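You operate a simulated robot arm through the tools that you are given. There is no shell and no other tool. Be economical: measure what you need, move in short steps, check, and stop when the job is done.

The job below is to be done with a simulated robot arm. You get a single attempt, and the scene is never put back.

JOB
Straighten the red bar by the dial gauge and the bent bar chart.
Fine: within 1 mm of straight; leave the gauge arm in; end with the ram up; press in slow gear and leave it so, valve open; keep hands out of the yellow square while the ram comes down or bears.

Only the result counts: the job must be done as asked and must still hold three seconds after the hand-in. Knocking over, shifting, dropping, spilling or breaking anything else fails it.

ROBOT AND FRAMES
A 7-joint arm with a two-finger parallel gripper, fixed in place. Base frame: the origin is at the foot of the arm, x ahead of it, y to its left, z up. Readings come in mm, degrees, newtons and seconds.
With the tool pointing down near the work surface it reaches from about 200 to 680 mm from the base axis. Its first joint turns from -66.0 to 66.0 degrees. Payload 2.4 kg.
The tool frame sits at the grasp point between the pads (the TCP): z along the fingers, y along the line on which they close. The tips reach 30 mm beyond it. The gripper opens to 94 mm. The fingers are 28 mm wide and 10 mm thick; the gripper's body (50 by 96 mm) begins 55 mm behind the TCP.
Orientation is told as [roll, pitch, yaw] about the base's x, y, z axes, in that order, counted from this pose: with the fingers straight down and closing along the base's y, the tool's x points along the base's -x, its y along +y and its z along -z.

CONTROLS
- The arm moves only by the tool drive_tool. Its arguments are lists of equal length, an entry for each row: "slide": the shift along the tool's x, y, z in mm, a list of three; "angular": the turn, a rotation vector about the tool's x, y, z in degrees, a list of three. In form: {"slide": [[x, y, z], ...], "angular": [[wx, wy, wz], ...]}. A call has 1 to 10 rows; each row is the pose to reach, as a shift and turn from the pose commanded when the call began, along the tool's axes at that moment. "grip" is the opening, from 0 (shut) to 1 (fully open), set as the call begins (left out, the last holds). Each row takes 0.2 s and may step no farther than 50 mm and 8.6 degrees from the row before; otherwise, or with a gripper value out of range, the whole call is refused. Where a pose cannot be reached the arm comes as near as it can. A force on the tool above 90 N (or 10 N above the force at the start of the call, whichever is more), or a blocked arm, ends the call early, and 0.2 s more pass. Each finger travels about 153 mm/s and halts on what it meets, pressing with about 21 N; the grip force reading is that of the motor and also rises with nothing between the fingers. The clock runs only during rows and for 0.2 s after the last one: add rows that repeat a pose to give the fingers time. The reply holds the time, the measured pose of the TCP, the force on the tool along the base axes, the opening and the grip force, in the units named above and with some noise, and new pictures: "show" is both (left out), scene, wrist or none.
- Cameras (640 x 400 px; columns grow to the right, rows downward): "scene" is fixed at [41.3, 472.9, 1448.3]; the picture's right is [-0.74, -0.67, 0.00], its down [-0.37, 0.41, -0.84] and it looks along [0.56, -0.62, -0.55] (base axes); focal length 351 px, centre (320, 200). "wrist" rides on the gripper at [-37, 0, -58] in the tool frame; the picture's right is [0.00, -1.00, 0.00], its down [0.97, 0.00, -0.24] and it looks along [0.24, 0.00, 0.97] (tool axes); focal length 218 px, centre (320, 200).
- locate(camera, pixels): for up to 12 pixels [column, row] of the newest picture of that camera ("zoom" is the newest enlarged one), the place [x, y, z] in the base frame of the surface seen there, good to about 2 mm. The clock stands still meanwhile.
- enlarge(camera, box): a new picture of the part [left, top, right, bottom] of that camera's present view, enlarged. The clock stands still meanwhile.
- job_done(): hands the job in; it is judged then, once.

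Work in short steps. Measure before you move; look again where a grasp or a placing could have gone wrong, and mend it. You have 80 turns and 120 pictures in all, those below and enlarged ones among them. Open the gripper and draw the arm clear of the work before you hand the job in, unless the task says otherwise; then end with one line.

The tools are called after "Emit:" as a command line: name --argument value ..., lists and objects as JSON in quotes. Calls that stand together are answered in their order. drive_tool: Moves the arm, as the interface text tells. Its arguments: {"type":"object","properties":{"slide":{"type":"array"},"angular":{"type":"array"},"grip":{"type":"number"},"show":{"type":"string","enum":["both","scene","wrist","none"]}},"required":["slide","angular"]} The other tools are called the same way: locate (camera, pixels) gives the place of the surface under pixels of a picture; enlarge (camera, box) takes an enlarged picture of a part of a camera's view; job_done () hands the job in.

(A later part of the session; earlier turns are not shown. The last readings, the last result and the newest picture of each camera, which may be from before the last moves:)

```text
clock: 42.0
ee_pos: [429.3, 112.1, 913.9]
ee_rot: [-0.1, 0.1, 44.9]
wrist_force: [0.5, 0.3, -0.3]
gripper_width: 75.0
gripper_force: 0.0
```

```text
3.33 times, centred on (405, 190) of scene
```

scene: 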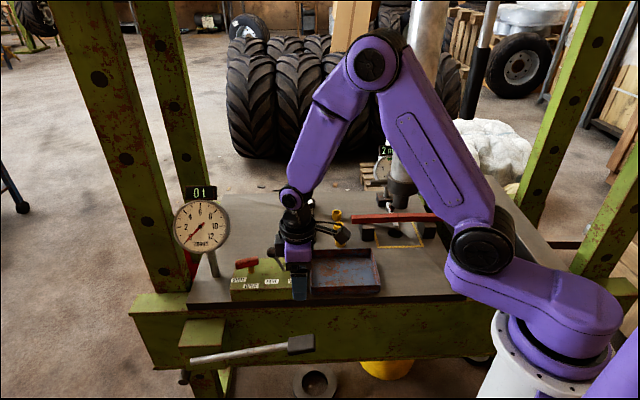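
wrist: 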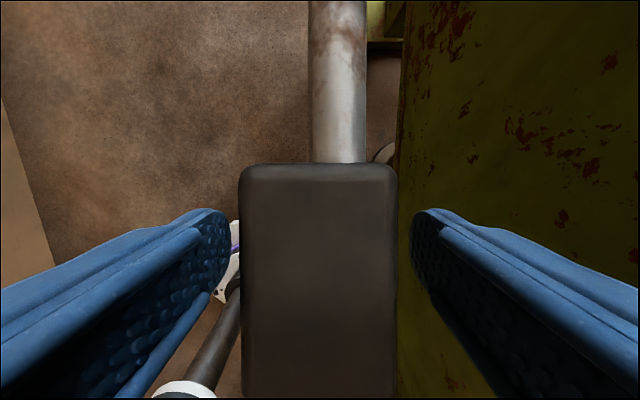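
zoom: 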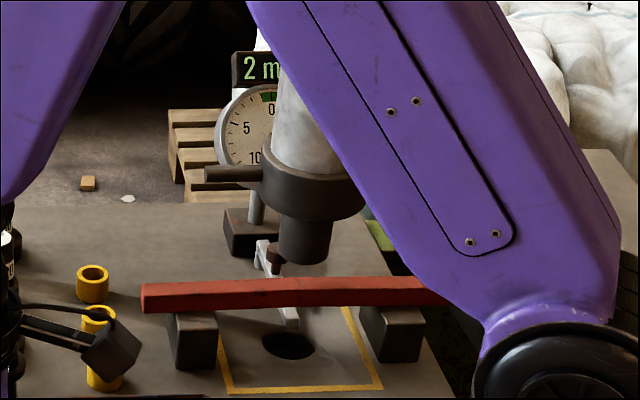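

The nose is now about 35 mm above the bar. I'll move over to the gear knob with closed fingers, on the FAST side of the knob.

Emit:
drive_tool --slide '[[-27, -40, 0], [-54, -80, 0], [-81, -120, 0], [-108, -158, 0], [-115.3, -169, 20], [-115.3, -169, 45], [-115.3, -169, 45]]' --angular '[[0, 0, 0], [0, 0, 0], [0, 0, 0], [0, 0, 0], [0, 0, 0], [0, 0, 0], [0, 0, 0]]' --grip 0

```text
clock: 43.6
ee_pos: [629.6, 72.6, 868.8]
ee_rot: [-0.2, -0.1, 44.9]
wrist_force: [-0.8, -0.2, 0.1]
gripper_width: 0.0
gripper_force: 20.5
```

scene: 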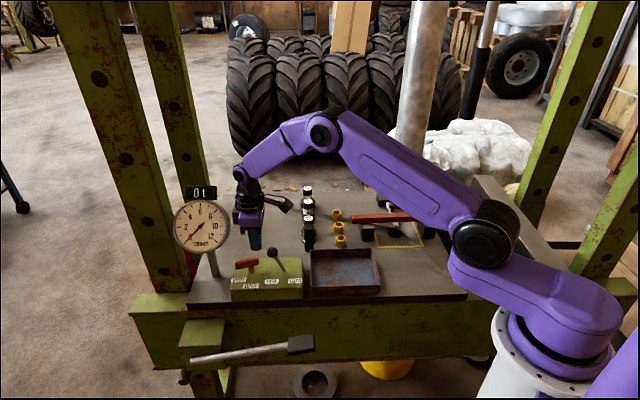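
wrist: 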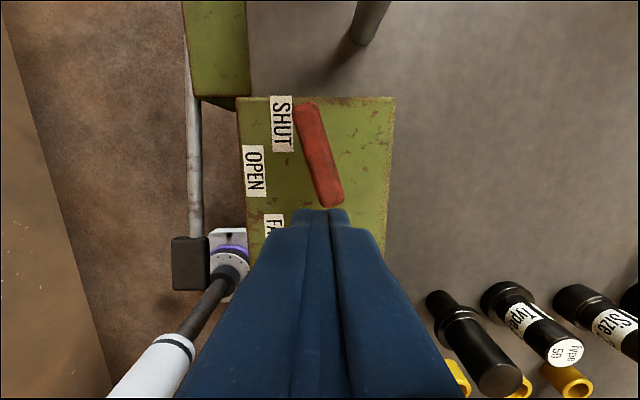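

The fingers are beside the knob, and the valve handle end is below the tips. I'll descend to tip z≈814, then push toward SLOW along tool +x.

Emit:
drive_tool --slide '[[0, 0, 12], [0, 0, 24], [12, 0, 24], [24, 0, 24], [36, 0, 24], [48, 0, 24], [58, 0, 24], [58, 0, 24]]' --angular '[[0, 0, 0], [0, 0, 0], [0, 0, 0], [0, 0, 0], [0, 0, 0], [0, 0, 0], [0, 0, 0], [0, 0, 0]]'

```text
clock: 45.4
ee_pos: [587.7, 31.7, 844.2]
ee_rot: [-0.1, 0.1, 44.9]
wrist_force: [0.3, 0.1, 0.3]
gripper_width: 0.0
gripper_force: 20.9
```

scene: 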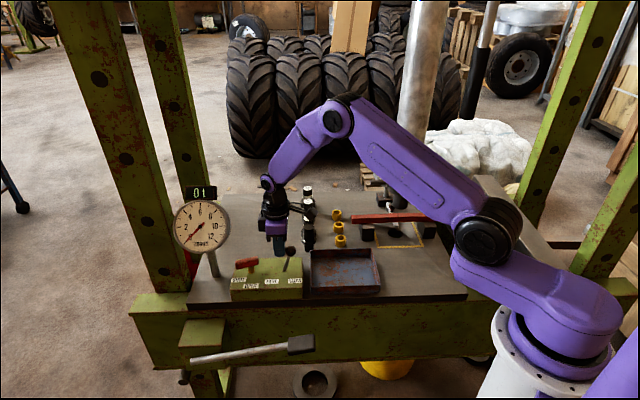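
wrist: 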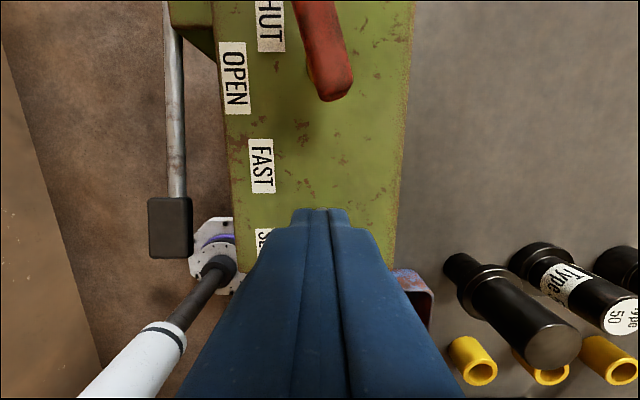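

The knob moved to (290,250) in the scene view. I'll push a little further to make sure it is fully in SLOW.

Emit:
drive_tool --slide '[[8, 0, 0], [16, 0, 0], [22, 0, 0], [22, 0, 0]]' --angular '[[0, 0, 0], [0, 0, 0], [0, 0, 0], [0, 0, 0]]' --show "scene"

Emit:
enlarge --camera "scene" --box '[210, 210, 330, 300]'

```text
clock: 46.4
ee_pos: [578.5, 24.6, 846.6]
ee_rot: [-0.9, -1.0, 45.4]
wrist_force: [32.1, 33.4, -7.4]
gripper_width: 0.0
gripper_force: 21.1
```

scene: 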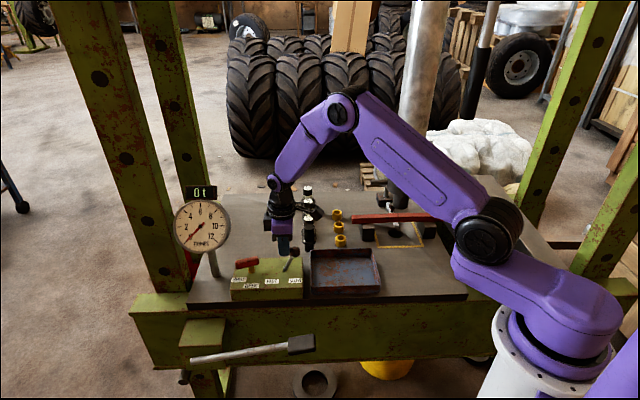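

```text
4.44 times, centred on (270, 255) of scene
```

zoom: 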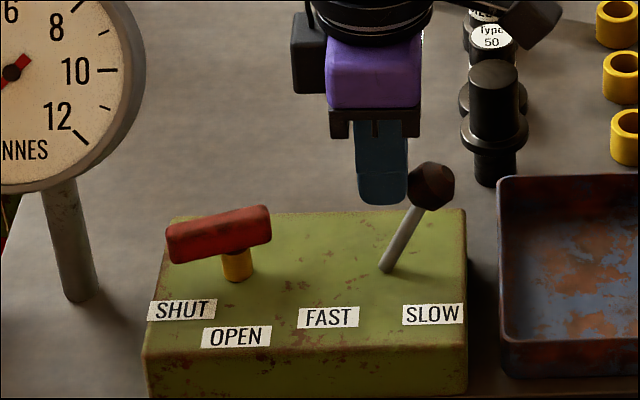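

The lever is at its SLOW stop and the valve is at SHUT. I'll back away, rise, and return above the pump handle.

Emit:
drive_tool --slide '[[-25, 0, 0], [-35, 0, -40], [-40, 0, -75], [-25, 40, -75], [-5, 85, -75], [15, 128, -75], [28, 168, -75], [28, 168, -45], [28, 168, 0], [28, 168, 0]]' --angular '[[0, 0, 0], [0, 0, 0], [0, 0, 0], [0, 0, 0], [0, 0, 0], [0, 0, 0], [0, 0, 0], [0, 0, 0], [0, 0, 0], [0, 0, 0]]' --grip 0.8 --show "scene"

```text
clock: 48.6
ee_pos: [434.7, 116.6, 845.1]
ee_rot: [-0.1, 0.0, 44.9]
wrist_force: [0.5, 0.8, -0.9]
gripper_width: 75.1
gripper_force: 0.1
```

scene: 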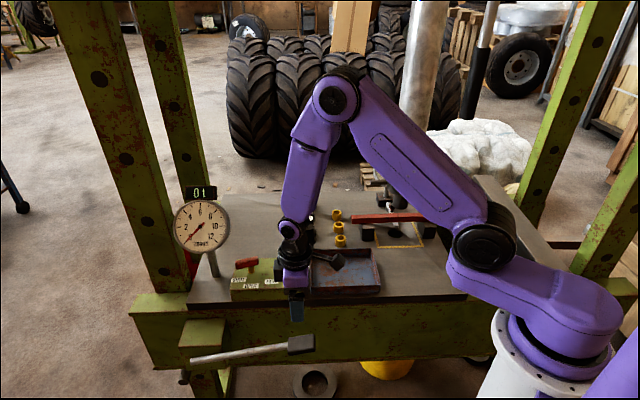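

I'll descend to the grip block (z 668) and close on it.

Emit:
drive_tool --slide '[[2, 0, 45], [2, 0, 90], [2, 0, 135], [2, 0, 177], [2, 0, 177]]' --angular '[[0, 0, 0], [0, 0, 0], [0, 0, 0], [0, 0, 0], [0, 0, 0]]' --show "none"

Emit:
drive_tool --slide '[[0, 0, 0], [0, 0, 0], [5.4, 0, 38], [5.4, 0, 76.4], [2.6, 0, 100.2]]' --angular '[[0, 0, 0], [0, 0, 0], [0, -8, 0], [0, -16, 0], [0, -21, 0]]' --grip 0 --show "scene"

Emit:
enlarge --camera "scene" --box '[330, 130, 480, 250]'

```text
clock: 49.8
ee_pos: [433.7, 115.2, 669.3]
ee_rot: [-0.2, -0.1, 44.9]
wrist_force: [0.1, 0.6, 0.3]
gripper_width: 75.2
gripper_force: 0.0
```

```text
clock: 51.0
ee_pos: [431.1, 113.4, 568.9]
ee_rot: [-0.1, -21.2, 45.2]
wrist_force: [-16.2, 25.7, 6.5]
gripper_width: 49.3
gripper_force: 44.6
```

scene: 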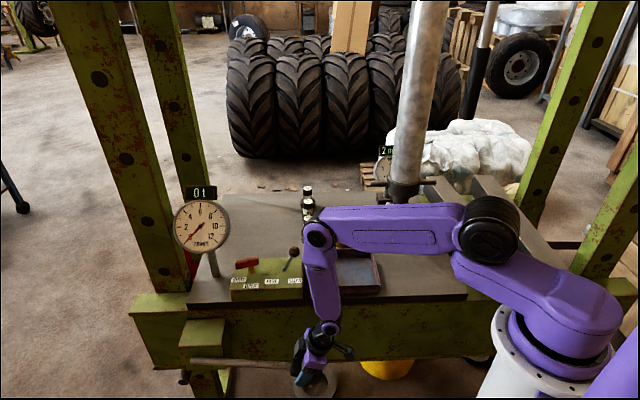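

```text
3.33 times, centred on (405, 190) of scene
```

zoom: 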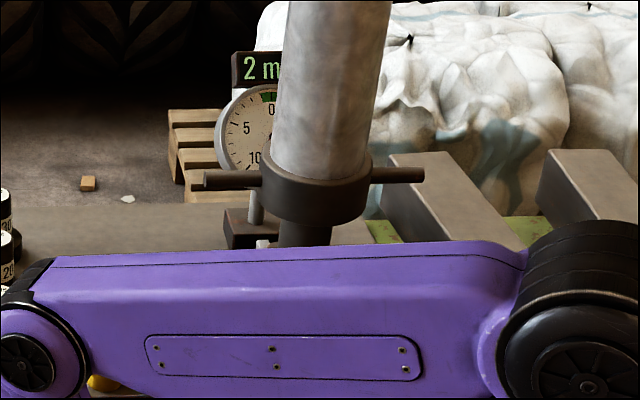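

A slow stroke moves the ram roughly 8 mm. I'll continue one more stroke per call and watch the tonnage.

Emit:
drive_tool --slide '[[-10.6, 0, -36.9], [-26.2, 0, -71.9], [-38.8, 0, -92.6], [-26.2, 0, -71.9], [-10.6, 0, -36.9], [0, 0, 0], [-10.6, 0, -36.9], [-26.2, 0, -71.9], [-38.8, 0, -92.6]]' --angular '[[0, 8, 0], [0, 16, 0], [0, 21, 0], [0, 16, 0], [0, 8, 0], [0, 0, 0], [0, 8, 0], [0, 16, 0], [0, 21, 0]]' --show "scene"

Emit:
enlarge --camera "scene" --box '[330, 130, 480, 250]'

```text
clock: 53.0
ee_pos: [431.2, 114.3, 668.6]
ee_rot: [0.0, 0.3, 45.0]
wrist_force: [-19.9, 14.9, -0.1]
gripper_width: 49.2
gripper_force: 45.2
```

scene: 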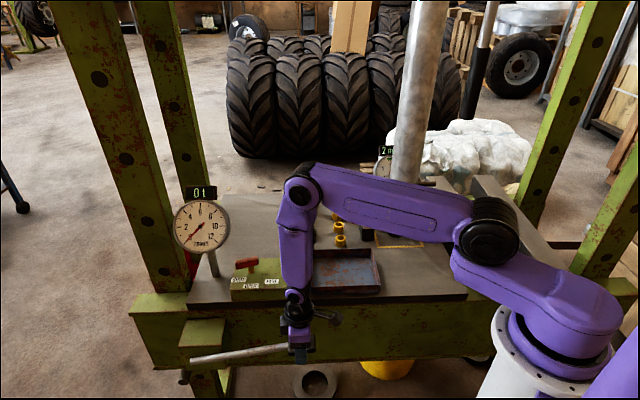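

```text
3.33 times, centred on (405, 190) of scene
```

zoom: 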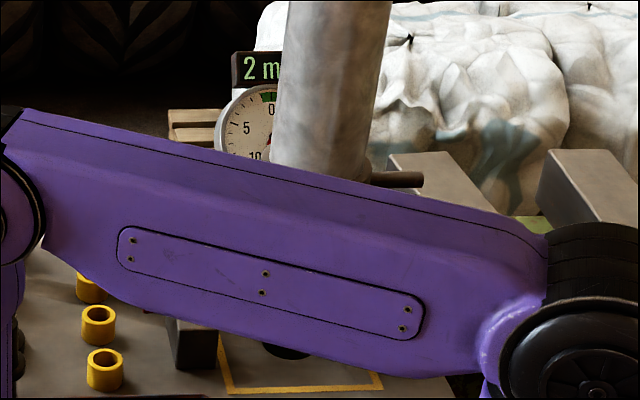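

About 7 mm per stroke, so near contact I must make small steps. One downstroke, then check.

Emit:
drive_tool --slide '[[5.4, 0, 38], [5.4, 0, 76.4], [2.6, 0, 100.2]]' --angular '[[0, -8, 0], [0, -16, 0], [0, -21, 0]]' --show "scene"

Emit:
enlarge --camera "scene" --box '[330, 130, 480, 250]'

```text
clock: 53.8
ee_pos: [429.9, 113.3, 565.7]
ee_rot: [0.0, -20.9, 44.9]
wrist_force: [-21.8, 8.8, 6.2]
gripper_width: 49.3
gripper_force: 45.2
```

scene: 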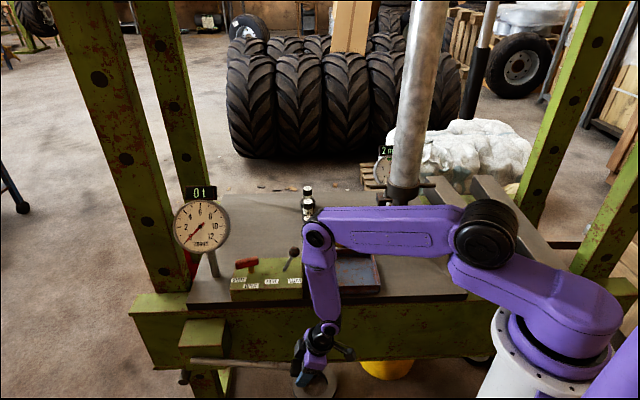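

```text
3.33 times, centred on (405, 190) of scene
```

zoom: 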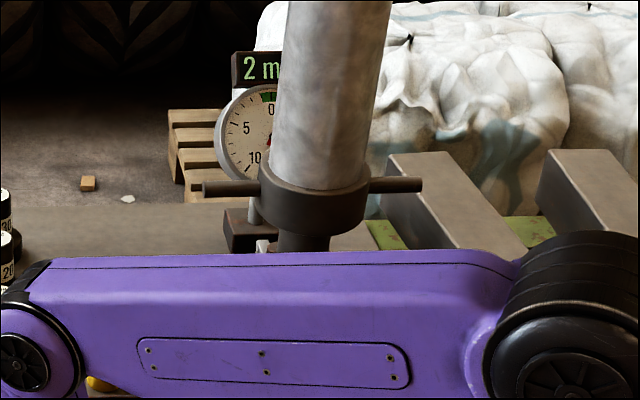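

About 4–5 mm per slow stroke, with an estimated 15–20 mm left. Two more strokes with a check after.

Emit:
drive_tool --slide '[[-10.6, 0, -36.9], [-26.2, 0, -71.9], [-38.8, 0, -92.6], [-26.2, 0, -71.9], [-10.6, 0, -36.9], [0, 0, 0], [-10.6, 0, -36.9], [-26.2, 0, -71.9], [-38.8, 0, -92.6]]' --angular '[[0, 8, 0], [0, 16, 0], [0, 21, 0], [0, 16, 0], [0, 8, 0], [0, 0, 0], [0, 8, 0], [0, 16, 0], [0, 21, 0]]' --show "scene"

Emit:
drive_tool --slide '[[5.4, 0, 38], [5.4, 0, 76.4], [2.6, 0, 100.2]]' --angular '[[0, -8, 0], [0, -16, 0], [0, -21, 0]]' --show "scene"

Emit:
enlarge --camera "scene" --box '[330, 130, 480, 250]'

```text
clock: 55.8
ee_pos: [431.8, 114.5, 667.8]
ee_rot: [0.1, 0.1, 44.9]
wrist_force: [-19.2, 2.7, 0.4]
gripper_width: 49.3
gripper_force: 44.5
```

scene: 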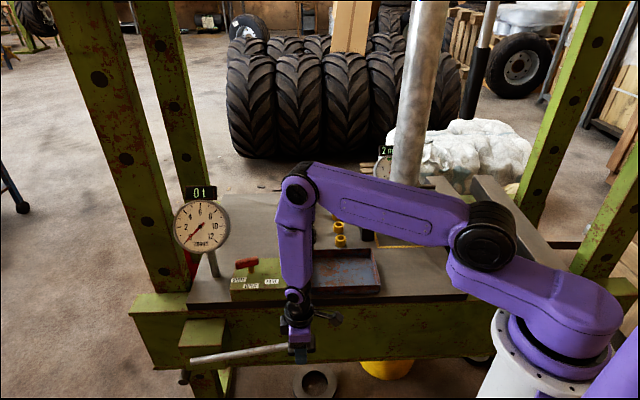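

```text
clock: 56.6
ee_pos: [430.5, 112.3, 568.4]
ee_rot: [0.2, -20.8, 44.9]
wrist_force: [-20.9, -0.4, 5.0]
gripper_width: 49.4
gripper_force: 44.9
```

scene: 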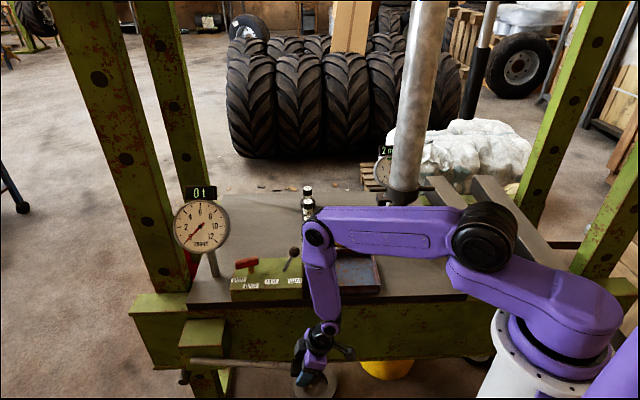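

```text
3.33 times, centred on (405, 190) of scene
```

zoom: 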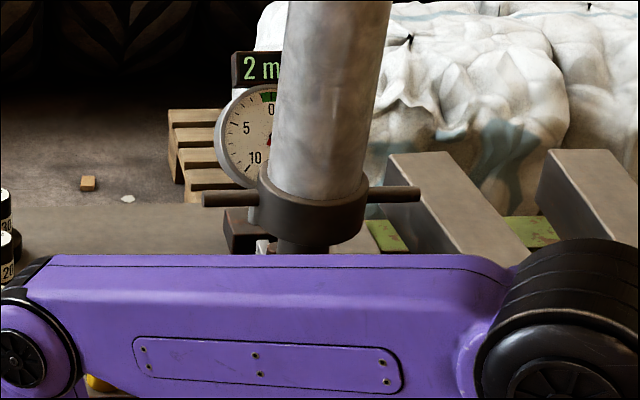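

Estimated gap is now about 13 mm. One more full stroke, ending at the bottom.

Emit:
drive_tool --slide '[[-10.6, 0, -36.9], [-26.2, 0, -71.9], [-38.8, 0, -92.6], [-33, 0, -83.8], [-26.2, 0, -71.9], [-18, 0, -55], [-10.6, 0, -36.9], [-5, 0, -19], [0, 0, 0]]' --angular '[[0, 8, 0], [0, 16, 0], [0, 21, 0], [0, 19, 0], [0, 16, 0], [0, 12, 0], [0, 8, 0], [0, 4, 0], [0, 0, 0]]' --show "scene"

Emit:
enlarge --camera "scene" --box '[330, 130, 480, 250]'

```text
clock: 58.6
ee_pos: [428.5, 112.9, 568.3]
ee_rot: [0.1, -20.6, 45.0]
wrist_force: [-25.3, 2.3, 4.0]
gripper_width: 49.1
gripper_force: 45.3
```

scene: 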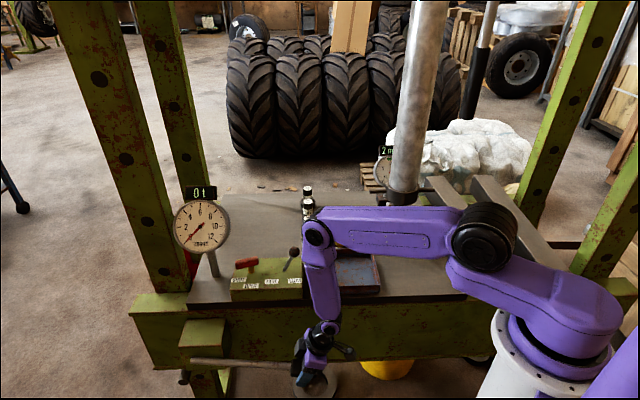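

```text
3.33 times, centred on (405, 190) of scene
```

zoom: 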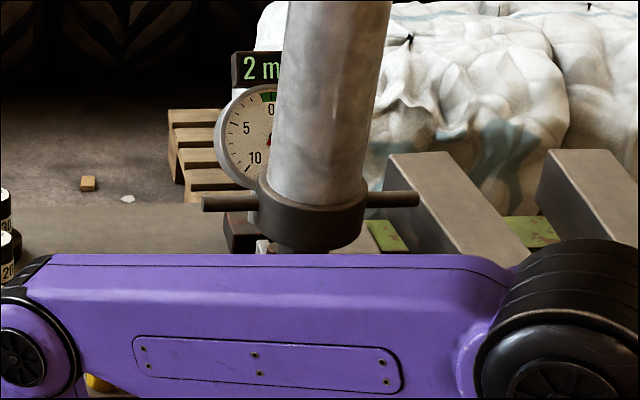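

Still 0 t, the collar pin is at row 202. I'll raise the handle, then go only half down.

Emit:
drive_tool --slide '[[-10.6, 0, -36.9], [-26.2, 0, -71.9], [-38.8, 0, -92.6], [-33, 0, -83.8], [-26.2, 0, -71.9], [-18, 0, -55], [-14.5, 0, -46]]' --angular '[[0, 8, 0], [0, 16, 0], [0, 21, 0], [0, 19, 0], [0, 16, 0], [0, 12, 0], [0, 10, 0]]' --show "scene"

Emit:
enlarge --camera "scene" --box '[330, 130, 480, 250]'

```text
clock: 60.2
ee_pos: [426.6, 110.4, 615.9]
ee_rot: [0.1, -10.6, 44.9]
wrist_force: [-25.5, -0.4, 6.2]
gripper_width: 49.5
gripper_force: 45.4
```

scene: 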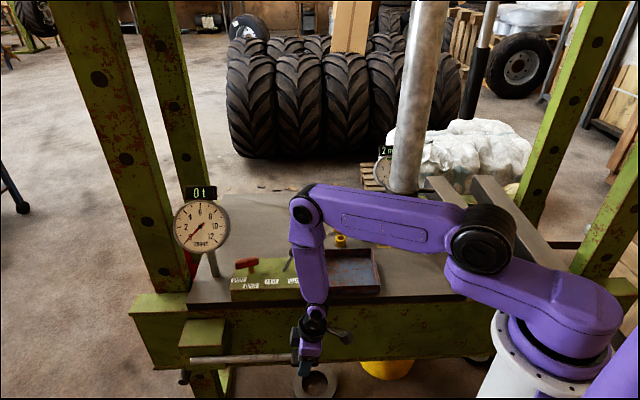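

```text
3.33 times, centred on (405, 190) of scene
```

zoom: 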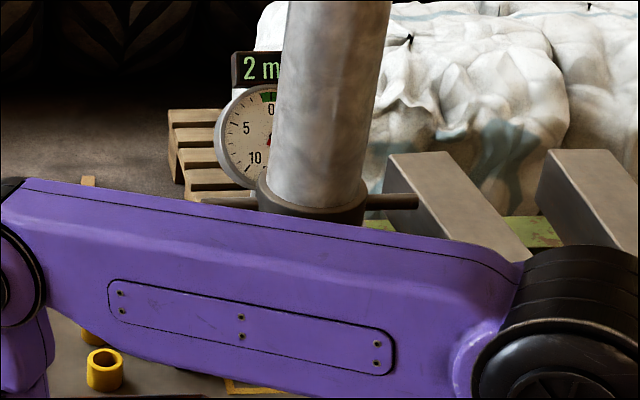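

Still 0 t. I'll complete this downstroke.

Emit:
drive_tool --slide '[[2, 0, 12], [4, 0, 23.7], [5.2, 0, 36], [5.9, 0, 47.6]]' --angular '[[0, -2.5, 0], [0, -5, 0], [0, -7.5, 0], [0, -10, 0]]' --show "scene"

```text
clock: 61.2
ee_pos: [428.8, 112.7, 568.2]
ee_rot: [0.0, -20.7, 45.0]
wrist_force: [-25.0, 1.0, 3.3]
gripper_width: 49.4
gripper_force: 44.8
```

scene: 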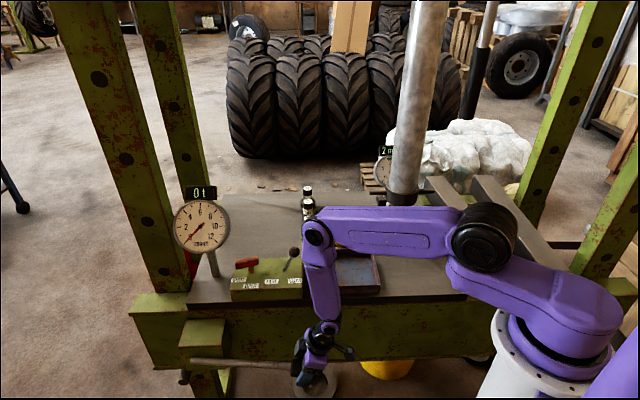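

Still 0 t. Another upstroke and half downstroke.

Emit:
drive_tool --slide '[[-10.6, 0, -36.9], [-26.2, 0, -71.9], [-38.8, 0, -92.6], [-33, 0, -83.8], [-26.2, 0, -71.9], [-18, 0, -55], [-14.5, 0, -46]]' --angular '[[0, 8, 0], [0, 16, 0], [0, 21, 0], [0, 19, 0], [0, 16, 0], [0, 12, 0], [0, 10, 0]]' --show "scene"

Emit:
enlarge --camera "scene" --box '[330, 130, 480, 250]'

```text
clock: 62.8
ee_pos: [427.3, 110.0, 617.0]
ee_rot: [0.0, -10.6, 44.9]
wrist_force: [-23.7, -2.5, 4.9]
gripper_width: 49.3
gripper_force: 44.9
```

scene: 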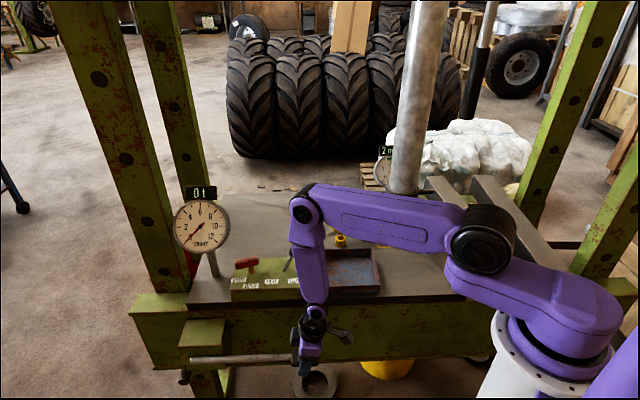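

```text
3.33 times, centred on (405, 190) of scene
```

zoom: 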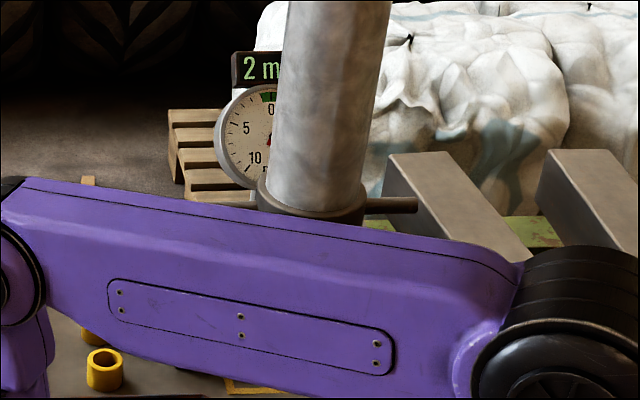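

Still 0 t. Finish this downstroke.

Emit:
drive_tool --slide '[[2, 0, 12], [4, 0, 23.7], [5.2, 0, 36], [5.9, 0, 47.6]]' --angular '[[0, -2.5, 0], [0, -5, 0], [0, -7.5, 0], [0, -10, 0]]' --show "scene"

```text
clock: 63.8
ee_pos: [429.8, 112.7, 567.8]
ee_rot: [0.2, -20.6, 44.7]
wrist_force: [-22.5, -8.2, 3.1]
gripper_width: 49.5
gripper_force: 45.2
```

scene: 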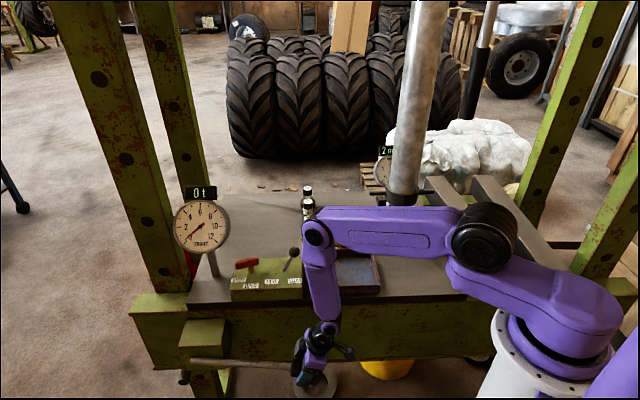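

I'll take a closer look at the tonnage gauge and ram together.

Emit:
enlarge --camera "scene" --box '[170, 130, 420, 260]'

```text
2.56 times, centred on (295, 195) of scene
```

zoom: 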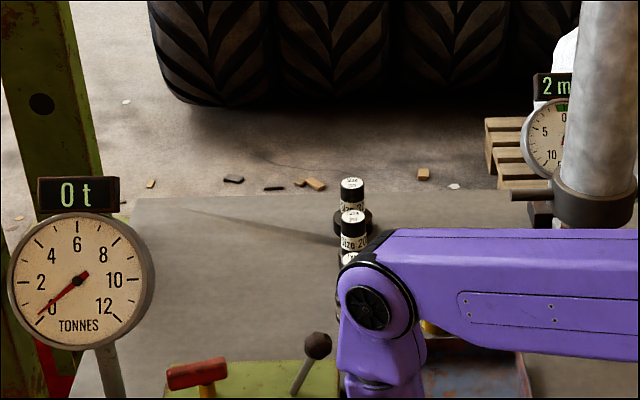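

The needle has shifted about 7° (≈0.3 t), so the nose has just made contact. Now I make small increments: up, then a quarter downstroke.

Emit:
drive_tool --slide '[[-10.6, 0, -36.9], [-26.2, 0, -71.9], [-38.8, 0, -92.6], [-36, 0, -88.4], [-33, 0, -83.8], [-29.8, 0, -78], [-26.2, 0, -71.9]]' --angular '[[0, 8, 0], [0, 16, 0], [0, 21, 0], [0, 20, 0], [0, 19, 0], [0, 17.5, 0], [0, 16, 0]]' --show "scene"

Emit:
enlarge --camera "scene" --box '[170, 170, 290, 260]'

```text
clock: 65.4
ee_pos: [428.3, 111.4, 644.0]
ee_rot: [0.2, -4.5, 44.8]
wrist_force: [-23.5, -9.7, 7.5]
gripper_width: 49.3
gripper_force: 45.1
```

scene: 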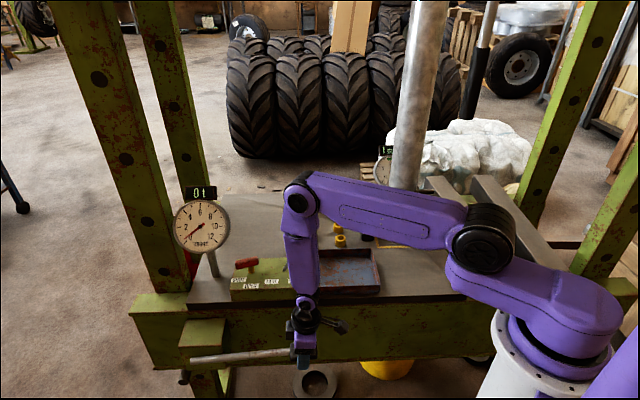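

```text
4.44 times, centred on (230, 215) of scene
```

zoom: 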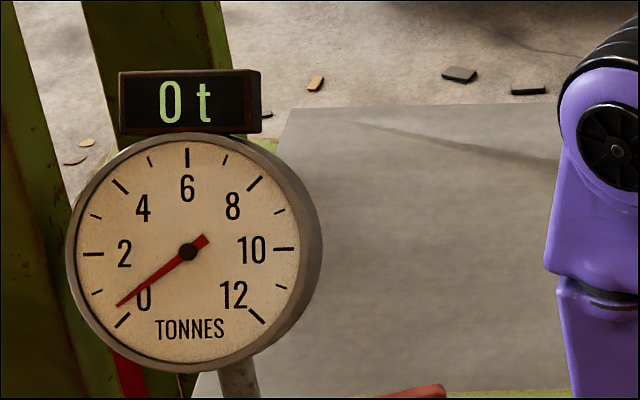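

The needle reads about 0.4 t. I'll continue the downstroke in small steps.

Emit:
drive_tool --slide '[[1.2, 0, 7], [2.2, 0, 14.2], [3.4, 0, 21.3], [4.6, 0, 28.5]]' --angular '[[0, -1.5, 0], [0, -3, 0], [0, -4.5, 0], [0, -6, 0]]' --show "scene"

Emit:
enlarge --camera "scene" --box '[170, 130, 420, 260]'

```text
clock: 66.4
ee_pos: [426.7, 108.9, 615.3]
ee_rot: [0.1, -10.7, 45.0]
wrist_force: [-21.3, -11.6, 4.4]
gripper_width: 49.3
gripper_force: 44.7
```

scene: 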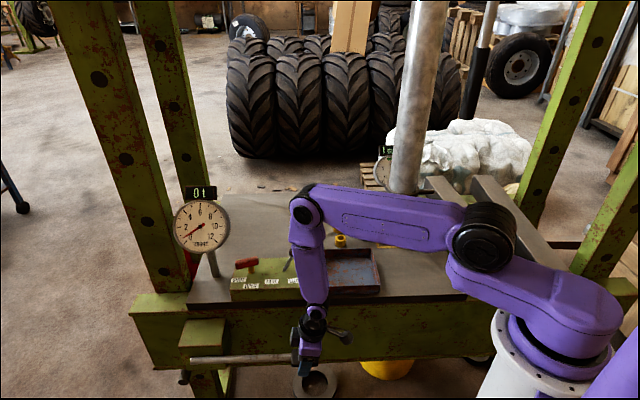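

```text
2.56 times, centred on (295, 195) of scene
```

zoom: 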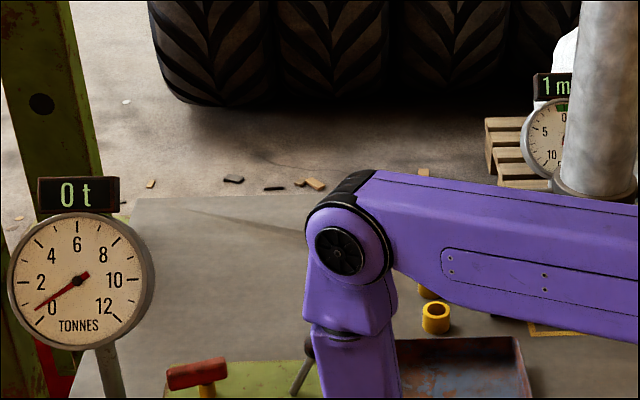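

About 0.5 t, with the gauge at 1 mm under load. I'll finish this downstroke.

Emit:
drive_tool --slide '[[2, 0, 12], [4, 0, 23.7], [5.2, 0, 36], [5.9, 0, 47.6]]' --angular '[[0, -2.5, 0], [0, -5, 0], [0, -7.5, 0], [0, -10, 0]]' --show "scene"

Emit:
enlarge --camera "scene" --box '[170, 130, 420, 260]'

```text
clock: 67.4
ee_pos: [429.8, 113.6, 567.1]
ee_rot: [0.1, -20.3, 44.9]
wrist_force: [-19.6, -12.3, 0.9]
gripper_width: 49.2
gripper_force: 45.0
```

scene: 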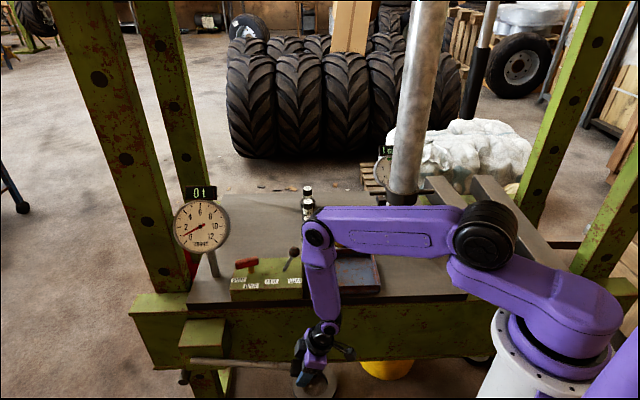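

```text
2.56 times, centred on (295, 195) of scene
```

zoom: 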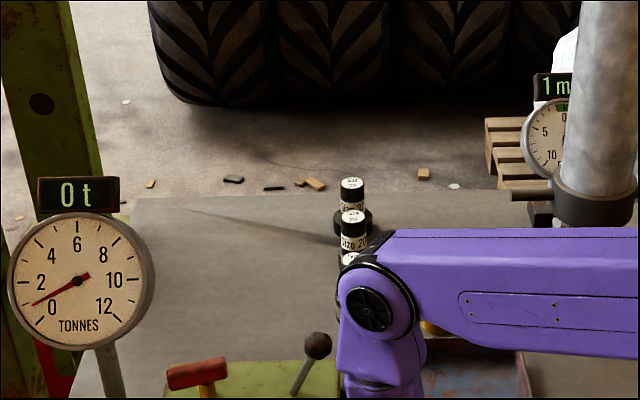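

About 0.8 t, roughly 0.45 t per stroke. Another full stroke.

Emit:
drive_tool --slide '[[-10.6, 0, -36.9], [-26.2, 0, -71.9], [-38.8, 0, -92.6], [-33, 0, -83.8], [-26.2, 0, -71.9], [-18, 0, -55], [-10.6, 0, -36.9], [-5, 0, -19], [0, 0, 0]]' --angular '[[0, 8, 0], [0, 16, 0], [0, 21, 0], [0, 19, 0], [0, 16, 0], [0, 12, 0], [0, 8, 0], [0, 4, 0], [0, 0, 0]]' --show "scene"

Emit:
enlarge --camera "scene" --box '[170, 130, 420, 260]'

```text
clock: 69.4
ee_pos: [429.5, 113.1, 566.8]
ee_rot: [0.1, -20.6, 45.0]
wrist_force: [-19.9, -17.0, 3.5]
gripper_width: 49.3
gripper_force: 44.9
```

scene: 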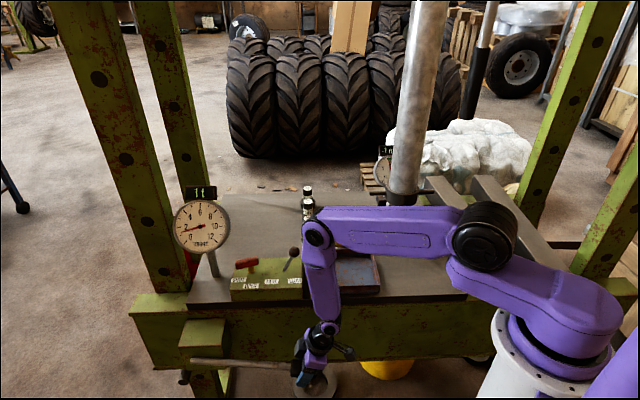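

```text
2.56 times, centred on (295, 195) of scene
```

zoom: 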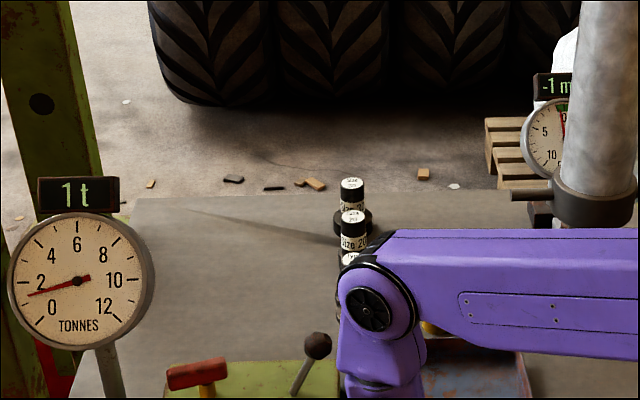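

About 1.3 t and gauge -1 mm under load. One more full stroke should reach ~1.75 t.

Emit:
drive_tool --slide '[[-10.6, 0, -36.9], [-26.2, 0, -71.9], [-38.8, 0, -92.6], [-33, 0, -83.8], [-26.2, 0, -71.9], [-18, 0, -55], [-10.6, 0, -36.9], [-5, 0, -19]]' --angular '[[0, 8, 0], [0, 16, 0], [0, 21, 0], [0, 19, 0], [0, 16, 0], [0, 12, 0], [0, 8, 0], [0, 4, 0]]' --show "scene"

Emit:
enlarge --camera "scene" --box '[170, 130, 420, 260]'

```text
clock: 71.2
ee_pos: [427.8, 112.1, 587.0]
ee_rot: [0.1, -16.5, 44.8]
wrist_force: [-17.8, -24.8, 4.3]
gripper_width: 49.4
gripper_force: 45.8
```

scene: 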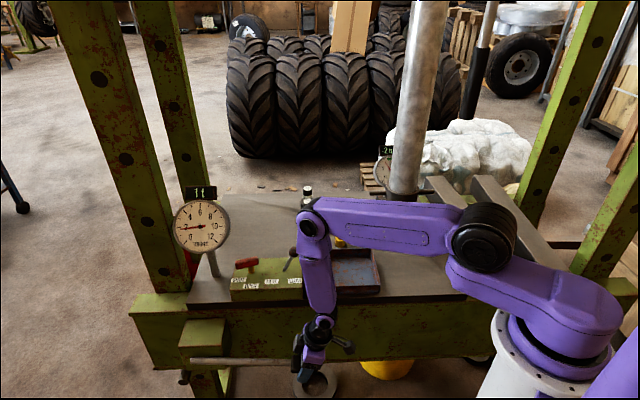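

```text
2.56 times, centred on (295, 195) of scene
```

zoom: 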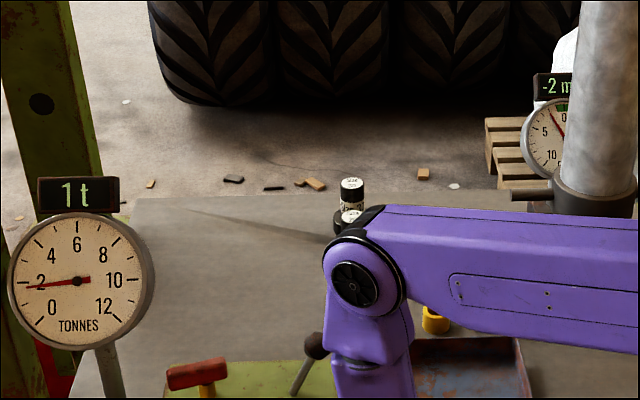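

About 1.6 t. I'll finish the stroke, then go up and take roughly half a downstroke.

Emit:
drive_tool --slide '[[3.3, 0, 18.9], [-2.5, 0, -9.4], [-12.2, 0, -41.4], [-28.5, 0, -76.2], [-24, 0, -68], [-18, 0, -55], [-12.2, 0, -41.4], [-9, 0, -32.4]]' --angular '[[0, -4, 0], [0, 2, 0], [0, 9, 0], [0, 17, 0], [0, 15, 0], [0, 12, 0], [0, 9, 0], [0, 7, 0]]' --show "scene"

Emit:
enlarge --camera "scene" --box '[170, 130, 420, 260]'

```text
clock: 73.0
ee_pos: [427.0, 110.6, 620.4]
ee_rot: [0.0, -9.4, 44.8]
wrist_force: [-16.5, -23.5, 3.8]
gripper_width: 49.4
gripper_force: 44.9
```

scene: 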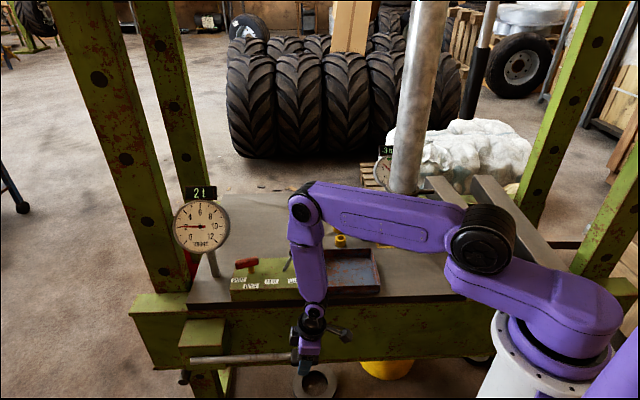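

```text
2.56 times, centred on (295, 195) of scene
```

zoom: 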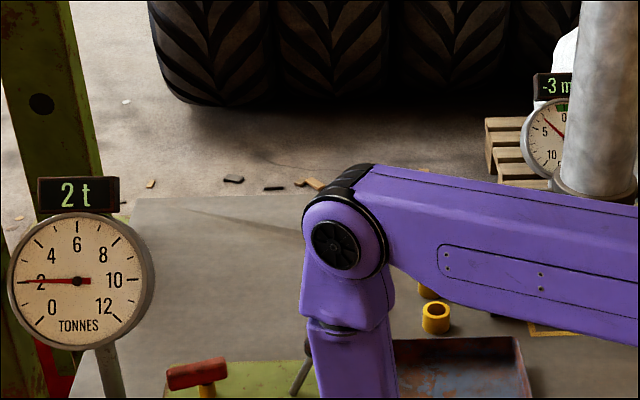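

The gauge now shows 2 t. I'll return the pump handle to its top, then release it and rise.

Emit:
drive_tool --slide '[[-6.2, 0, -23], [-14, 0, -45.8]]' --angular '[[0, 5, 0], [0, 10, 0]]' --show "none"

Emit:
drive_tool --slide '[[0, 0, 0], [0, 0, 0], [0, 0, -45], [0, 0, -90], [0, 0, -135], [0, 0, -180], [0, 0, -225], [0, 0, -245]]' --angular '[[0, 0, 0], [0, 0, 0], [0, 0, 0], [0, 0, 0], [0, 0, 0], [0, 0, 0], [0, 0, 0], [0, 0, 0]]' --grip 0.8 --show "scene"

```text
clock: 73.6
ee_pos: [431.5, 115.0, 668.2]
ee_rot: [0.1, 0.2, 44.9]
wrist_force: [-14.9, -22.0, 4.3]
gripper_width: 49.3
gripper_force: 45.3
```

```text
clock: 75.4
ee_pos: [433.2, 115.6, 914.3]
ee_rot: [-0.1, 0.0, 44.7]
wrist_force: [-0.1, 0.8, -0.5]
gripper_width: 75.5
gripper_force: 0.1
```

scene: 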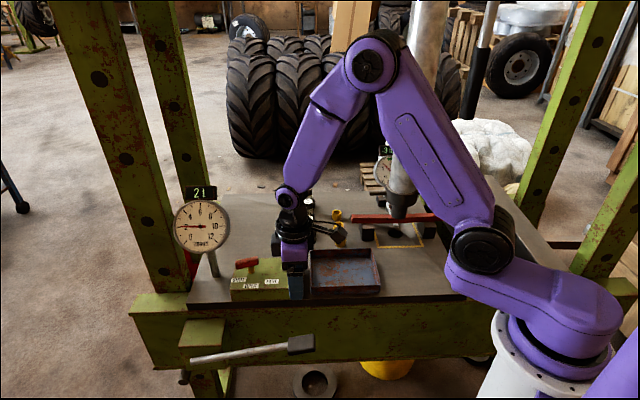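

Holding at 2 t. I'll move to the valve, pointing straight with yaw 0 and closed fingers.

Emit:
drive_tool --slide '[[-16, -21, 0], [-32, -42, 0], [-48, -63, 0], [-64, -84, 0], [-80, -105, 0], [-95, -124, 0], [-95, -124, 0]]' --angular '[[0, 0, 8], [0, 0, 16], [0, 0, 24], [0, 0, 32], [0, 0, 40], [0, 0, 44.9], [0, 0, 44.9]]' --grip 0 --show "none"

Emit:
drive_tool --slide '[[0, 0, 5], [0, 0, 10], [0, 0, 14], [0, 0, 14], [0, 0, 14], [0, 0, 14]]' --angular '[[0, -8, 0], [0, -16, 0], [0, -24, 0], [0, -30, 0], [0, -30, 0], [0, -30, 0]]' --show "wrist"

```text
clock: 77.0
ee_pos: [589.6, 95.6, 914.3]
ee_rot: [0.0, -0.1, -0.2]
wrist_force: [-0.4, 0.2, 0.1]
gripper_width: 0.0
gripper_force: 21.1
```

```text
clock: 78.4
ee_pos: [587.6, 96.2, 901.7]
ee_rot: [0.1, -30.2, 0.0]
wrist_force: [0.2, 0.8, 0.4]
gripper_width: 0.0
gripper_force: 20.8
```

wrist: 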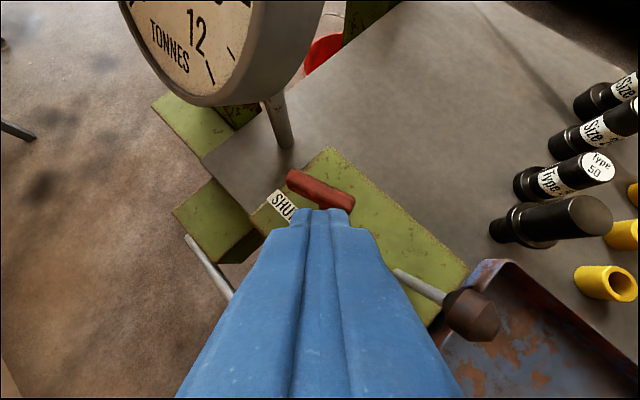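

I'll descend beside the handle on its robot side, to tip z≈775.

Emit:
drive_tool --slide '[[18, -1, 28], [36, -2, 57], [53, -2, 86], [53, -2, 86]]' --angular '[[0, 0, 0], [0, 0, 0], [0, 0, 0], [0, 0, 0]]' --show "wrist"

```text
clock: 79.4
ee_pos: [585.4, 92.4, 799.2]
ee_rot: [-0.1, -30.2, 0.0]
wrist_force: [0.1, -0.5, 0.5]
gripper_width: 0.0
gripper_force: 20.3
```

wrist: 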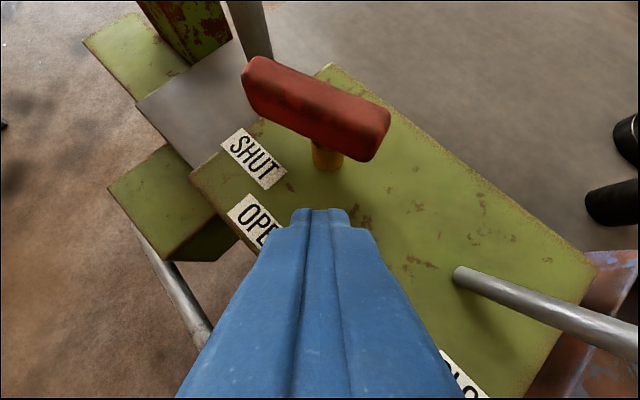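

The tip is left of the pivot, so I'll shift right (-y) about 17 mm, then push the handle's right end forward to turn it to OPEN.

Emit:
drive_tool --slide '[[0, -8, 0], [-2, -17, 1], [-10, -20, 6], [-19, -22, 11], [-26, -25, 15], [-33, -27, 19], [-36, -28, 21], [-36, -28, 21]]' --angular '[[0, 0, 0], [0, 0, 0], [0, 0, 0], [0, 0, 0], [0, 0, 0], [0, 0, 0], [0, 0, 0], [0, 0, 0]]'

```text
clock: 81.2
ee_pos: [624.8, 63.7, 797.3]
ee_rot: [-0.2, -29.7, -0.1]
wrist_force: [-30.5, -4.2, 9.8]
gripper_width: 0.0
gripper_force: 20.8
```

scene: 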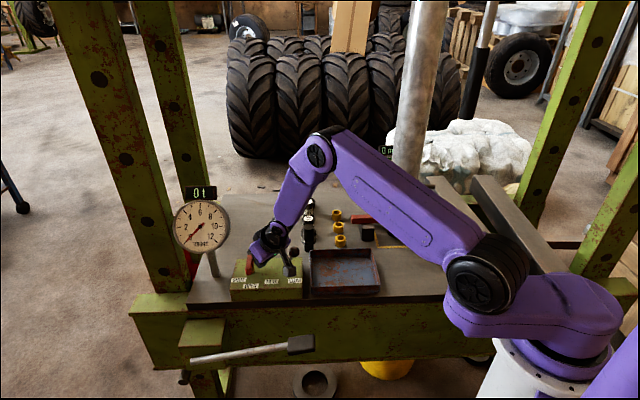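
wrist: 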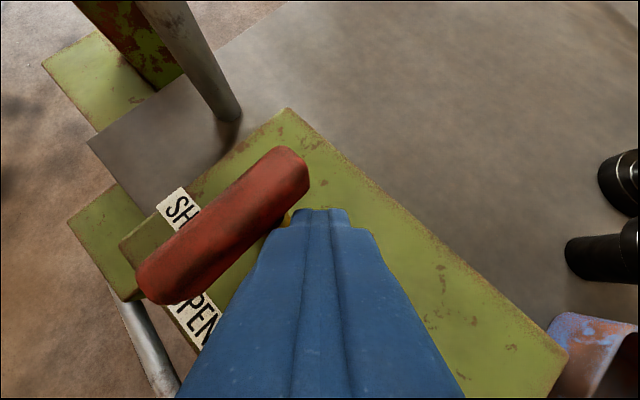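

The valve is open: 0 t, and the bar gauge shows 0 mm. I'll back off, rise, move clear of the view, and check the ram.

Emit:
drive_tool --slide '[[20, 0, -11.5], [30, 0, -17], [10, 0, -50], [-10, 0, -85], [-10, 30, -110]]' --angular '[[0, 0, 0], [0, 0, 0], [0, 0, 0], [0, 0, 0], [0, 8, 0]]' --show "none"

Emit:
drive_tool --slide '[[30, 30, -10], [60, 60, -20], [90, 90, -30], [120, 120, -40], [150, 150, -50], [150, 150, -50], [150, 150, -50]]' --angular '[[0, 8, 0], [0, 16, 0], [0, 22, 0], [0, 22, 0], [0, 22, 0], [0, 22, 0], [0, 22, 0]]' --grip 0.8 --show "scene"

Emit:
enlarge --camera "scene" --box '[170, 90, 470, 290]'

```text
clock: 82.4
ee_pos: [580.9, 95.3, 901.3]
ee_rot: [-0.1, -22.1, -0.1]
wrist_force: [-0.3, -0.5, -0.9]
gripper_width: 0.2
gripper_force: 21.1
```

```text
clock: 84.0
ee_pos: [423.2, 245.8, 888.1]
ee_rot: [-0.1, -0.2, -0.2]
wrist_force: [-0.1, 0.3, 0.0]
gripper_width: 75.3
gripper_force: 0.0
```

scene: 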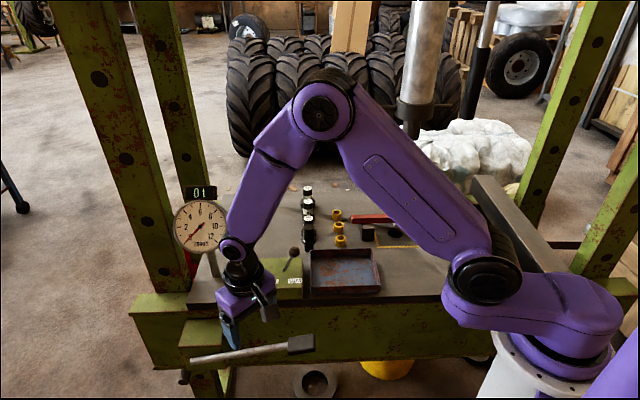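

```text
2.00 times, centred on (320, 190) of scene
```

zoom: 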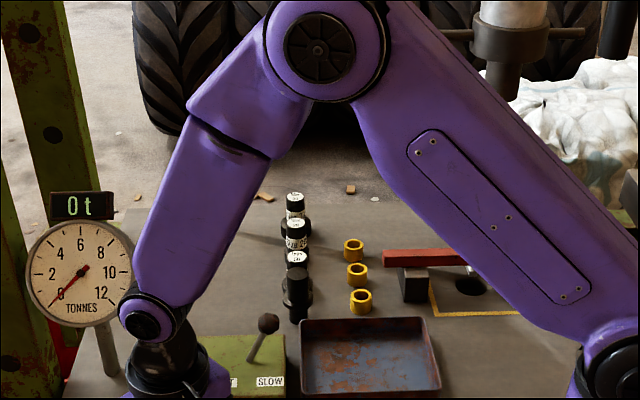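

The ram is up and the tonnage is 0. I'll move to the earlier viewpoint to read the bar gauge.

Emit:
drive_tool --slide '[[0, 0, -45], [0, 0, -90], [10, -20, -130], [25, -50, -165], [45, -85, -195], [60, -120, -220], [75, -150, -240], [80, -172, -250], [80, -172, -250]]' --angular '[[0, 0, 0], [0, -8, 0], [0, -16, 0], [0, -24, 0], [0, -32, 0], [0, -40, 0], [0, -48, 0], [0, -55, 0], [0, -60, 0]]' --show "none"

Emit:
drive_tool --slide '[[0, 0, 0], [0, 0, 0], [0, 0, 0], [0, 0, 0], [0, 0, 0], [0, 0, 0], [0, 0, 0]]' --angular '[[7, 0, 4], [14, 0, 8], [21, 0, 12], [28, 0, 16], [35, 0, 20], [42, 0, 24], [48, 0, 27.7]]'

Emit:
enlarge --camera "wrist" --box '[310, 90, 430, 230]'

Emit:
enlarge --camera "scene" --box '[160, 170, 340, 290]'

```text
refused: row 5 steps farther than a row can; nothing moved
```

```text
clock: 85.6
ee_pos: [423.1, 246.0, 889.1]
ee_rot: [-46.6, -11.2, -24.8]
wrist_force: [-0.5, 0.1, -0.3]
gripper_width: 75.3
gripper_force: 0.1
```

scene: 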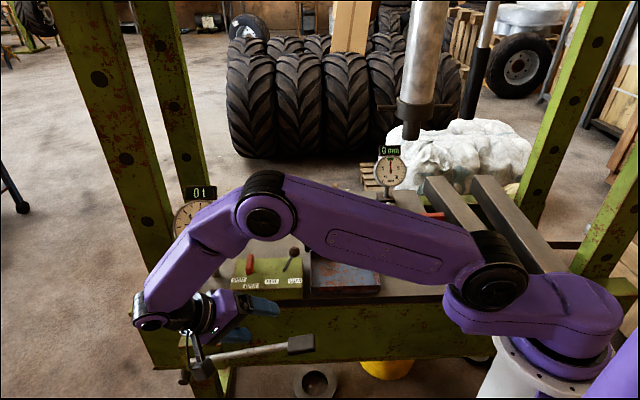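
wrist: 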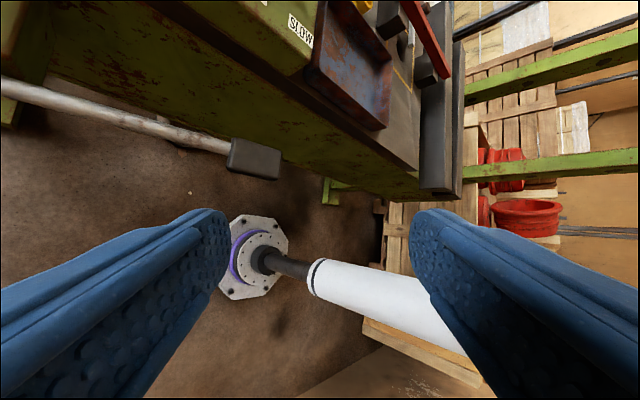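

```text
2.86 times, centred on (370, 160) of wrist
```

zoom: 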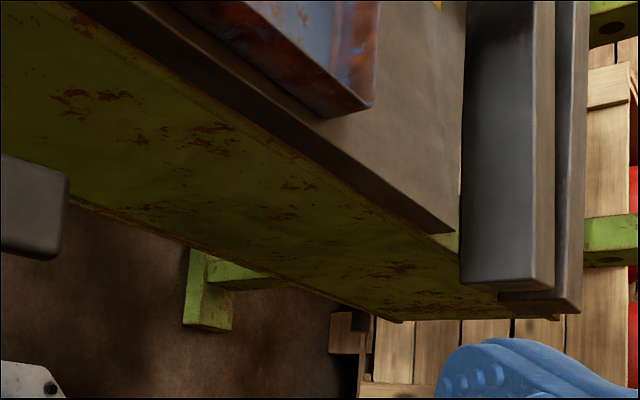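

```text
3.33 times, centred on (250, 230) of scene
```

zoom: 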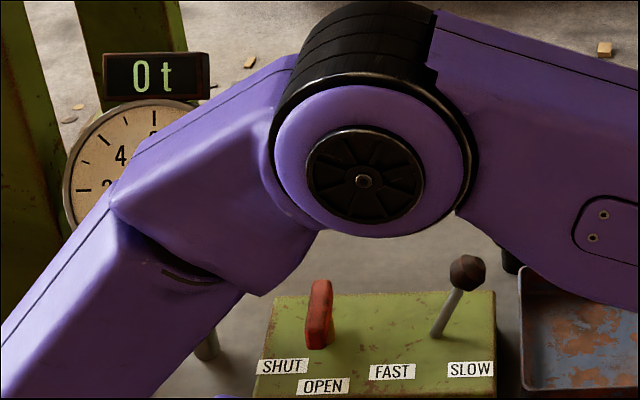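

The valve is at OPEN, the gear at SLOW. I'll enlarge the bar gauge, now visible, and undo the odd tilt.

Emit:
enlarge --camera "scene" --box '[340, 90, 470, 230]'

Emit:
drive_tool --slide '[[0, 0, 0], [0, 0, 0], [0, 0, 0], [0, 0, 0], [0, 0, 0], [0, 0, 0], [0, 0, 0]]' --angular '[[-7, 0, -4], [-14, 0, -8], [-21, 0, -12], [-28, 0, -16], [-35, 0, -20], [-42, 0, -24], [-48, 0, -27.7]]' --show "none"

```text
2.86 times, centred on (405, 160) of scene
```

zoom: 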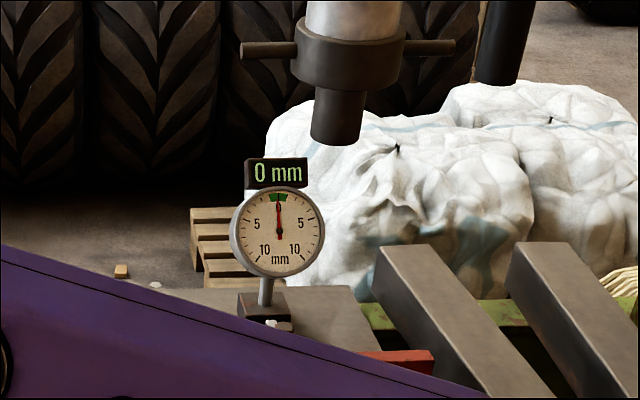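

```text
clock: 87.2
ee_pos: [423.6, 245.8, 889.8]
ee_rot: [0.0, -0.3, 0.0]
wrist_force: [0.0, 0.2, -0.4]
gripper_width: 75.2
gripper_force: 0.1
```

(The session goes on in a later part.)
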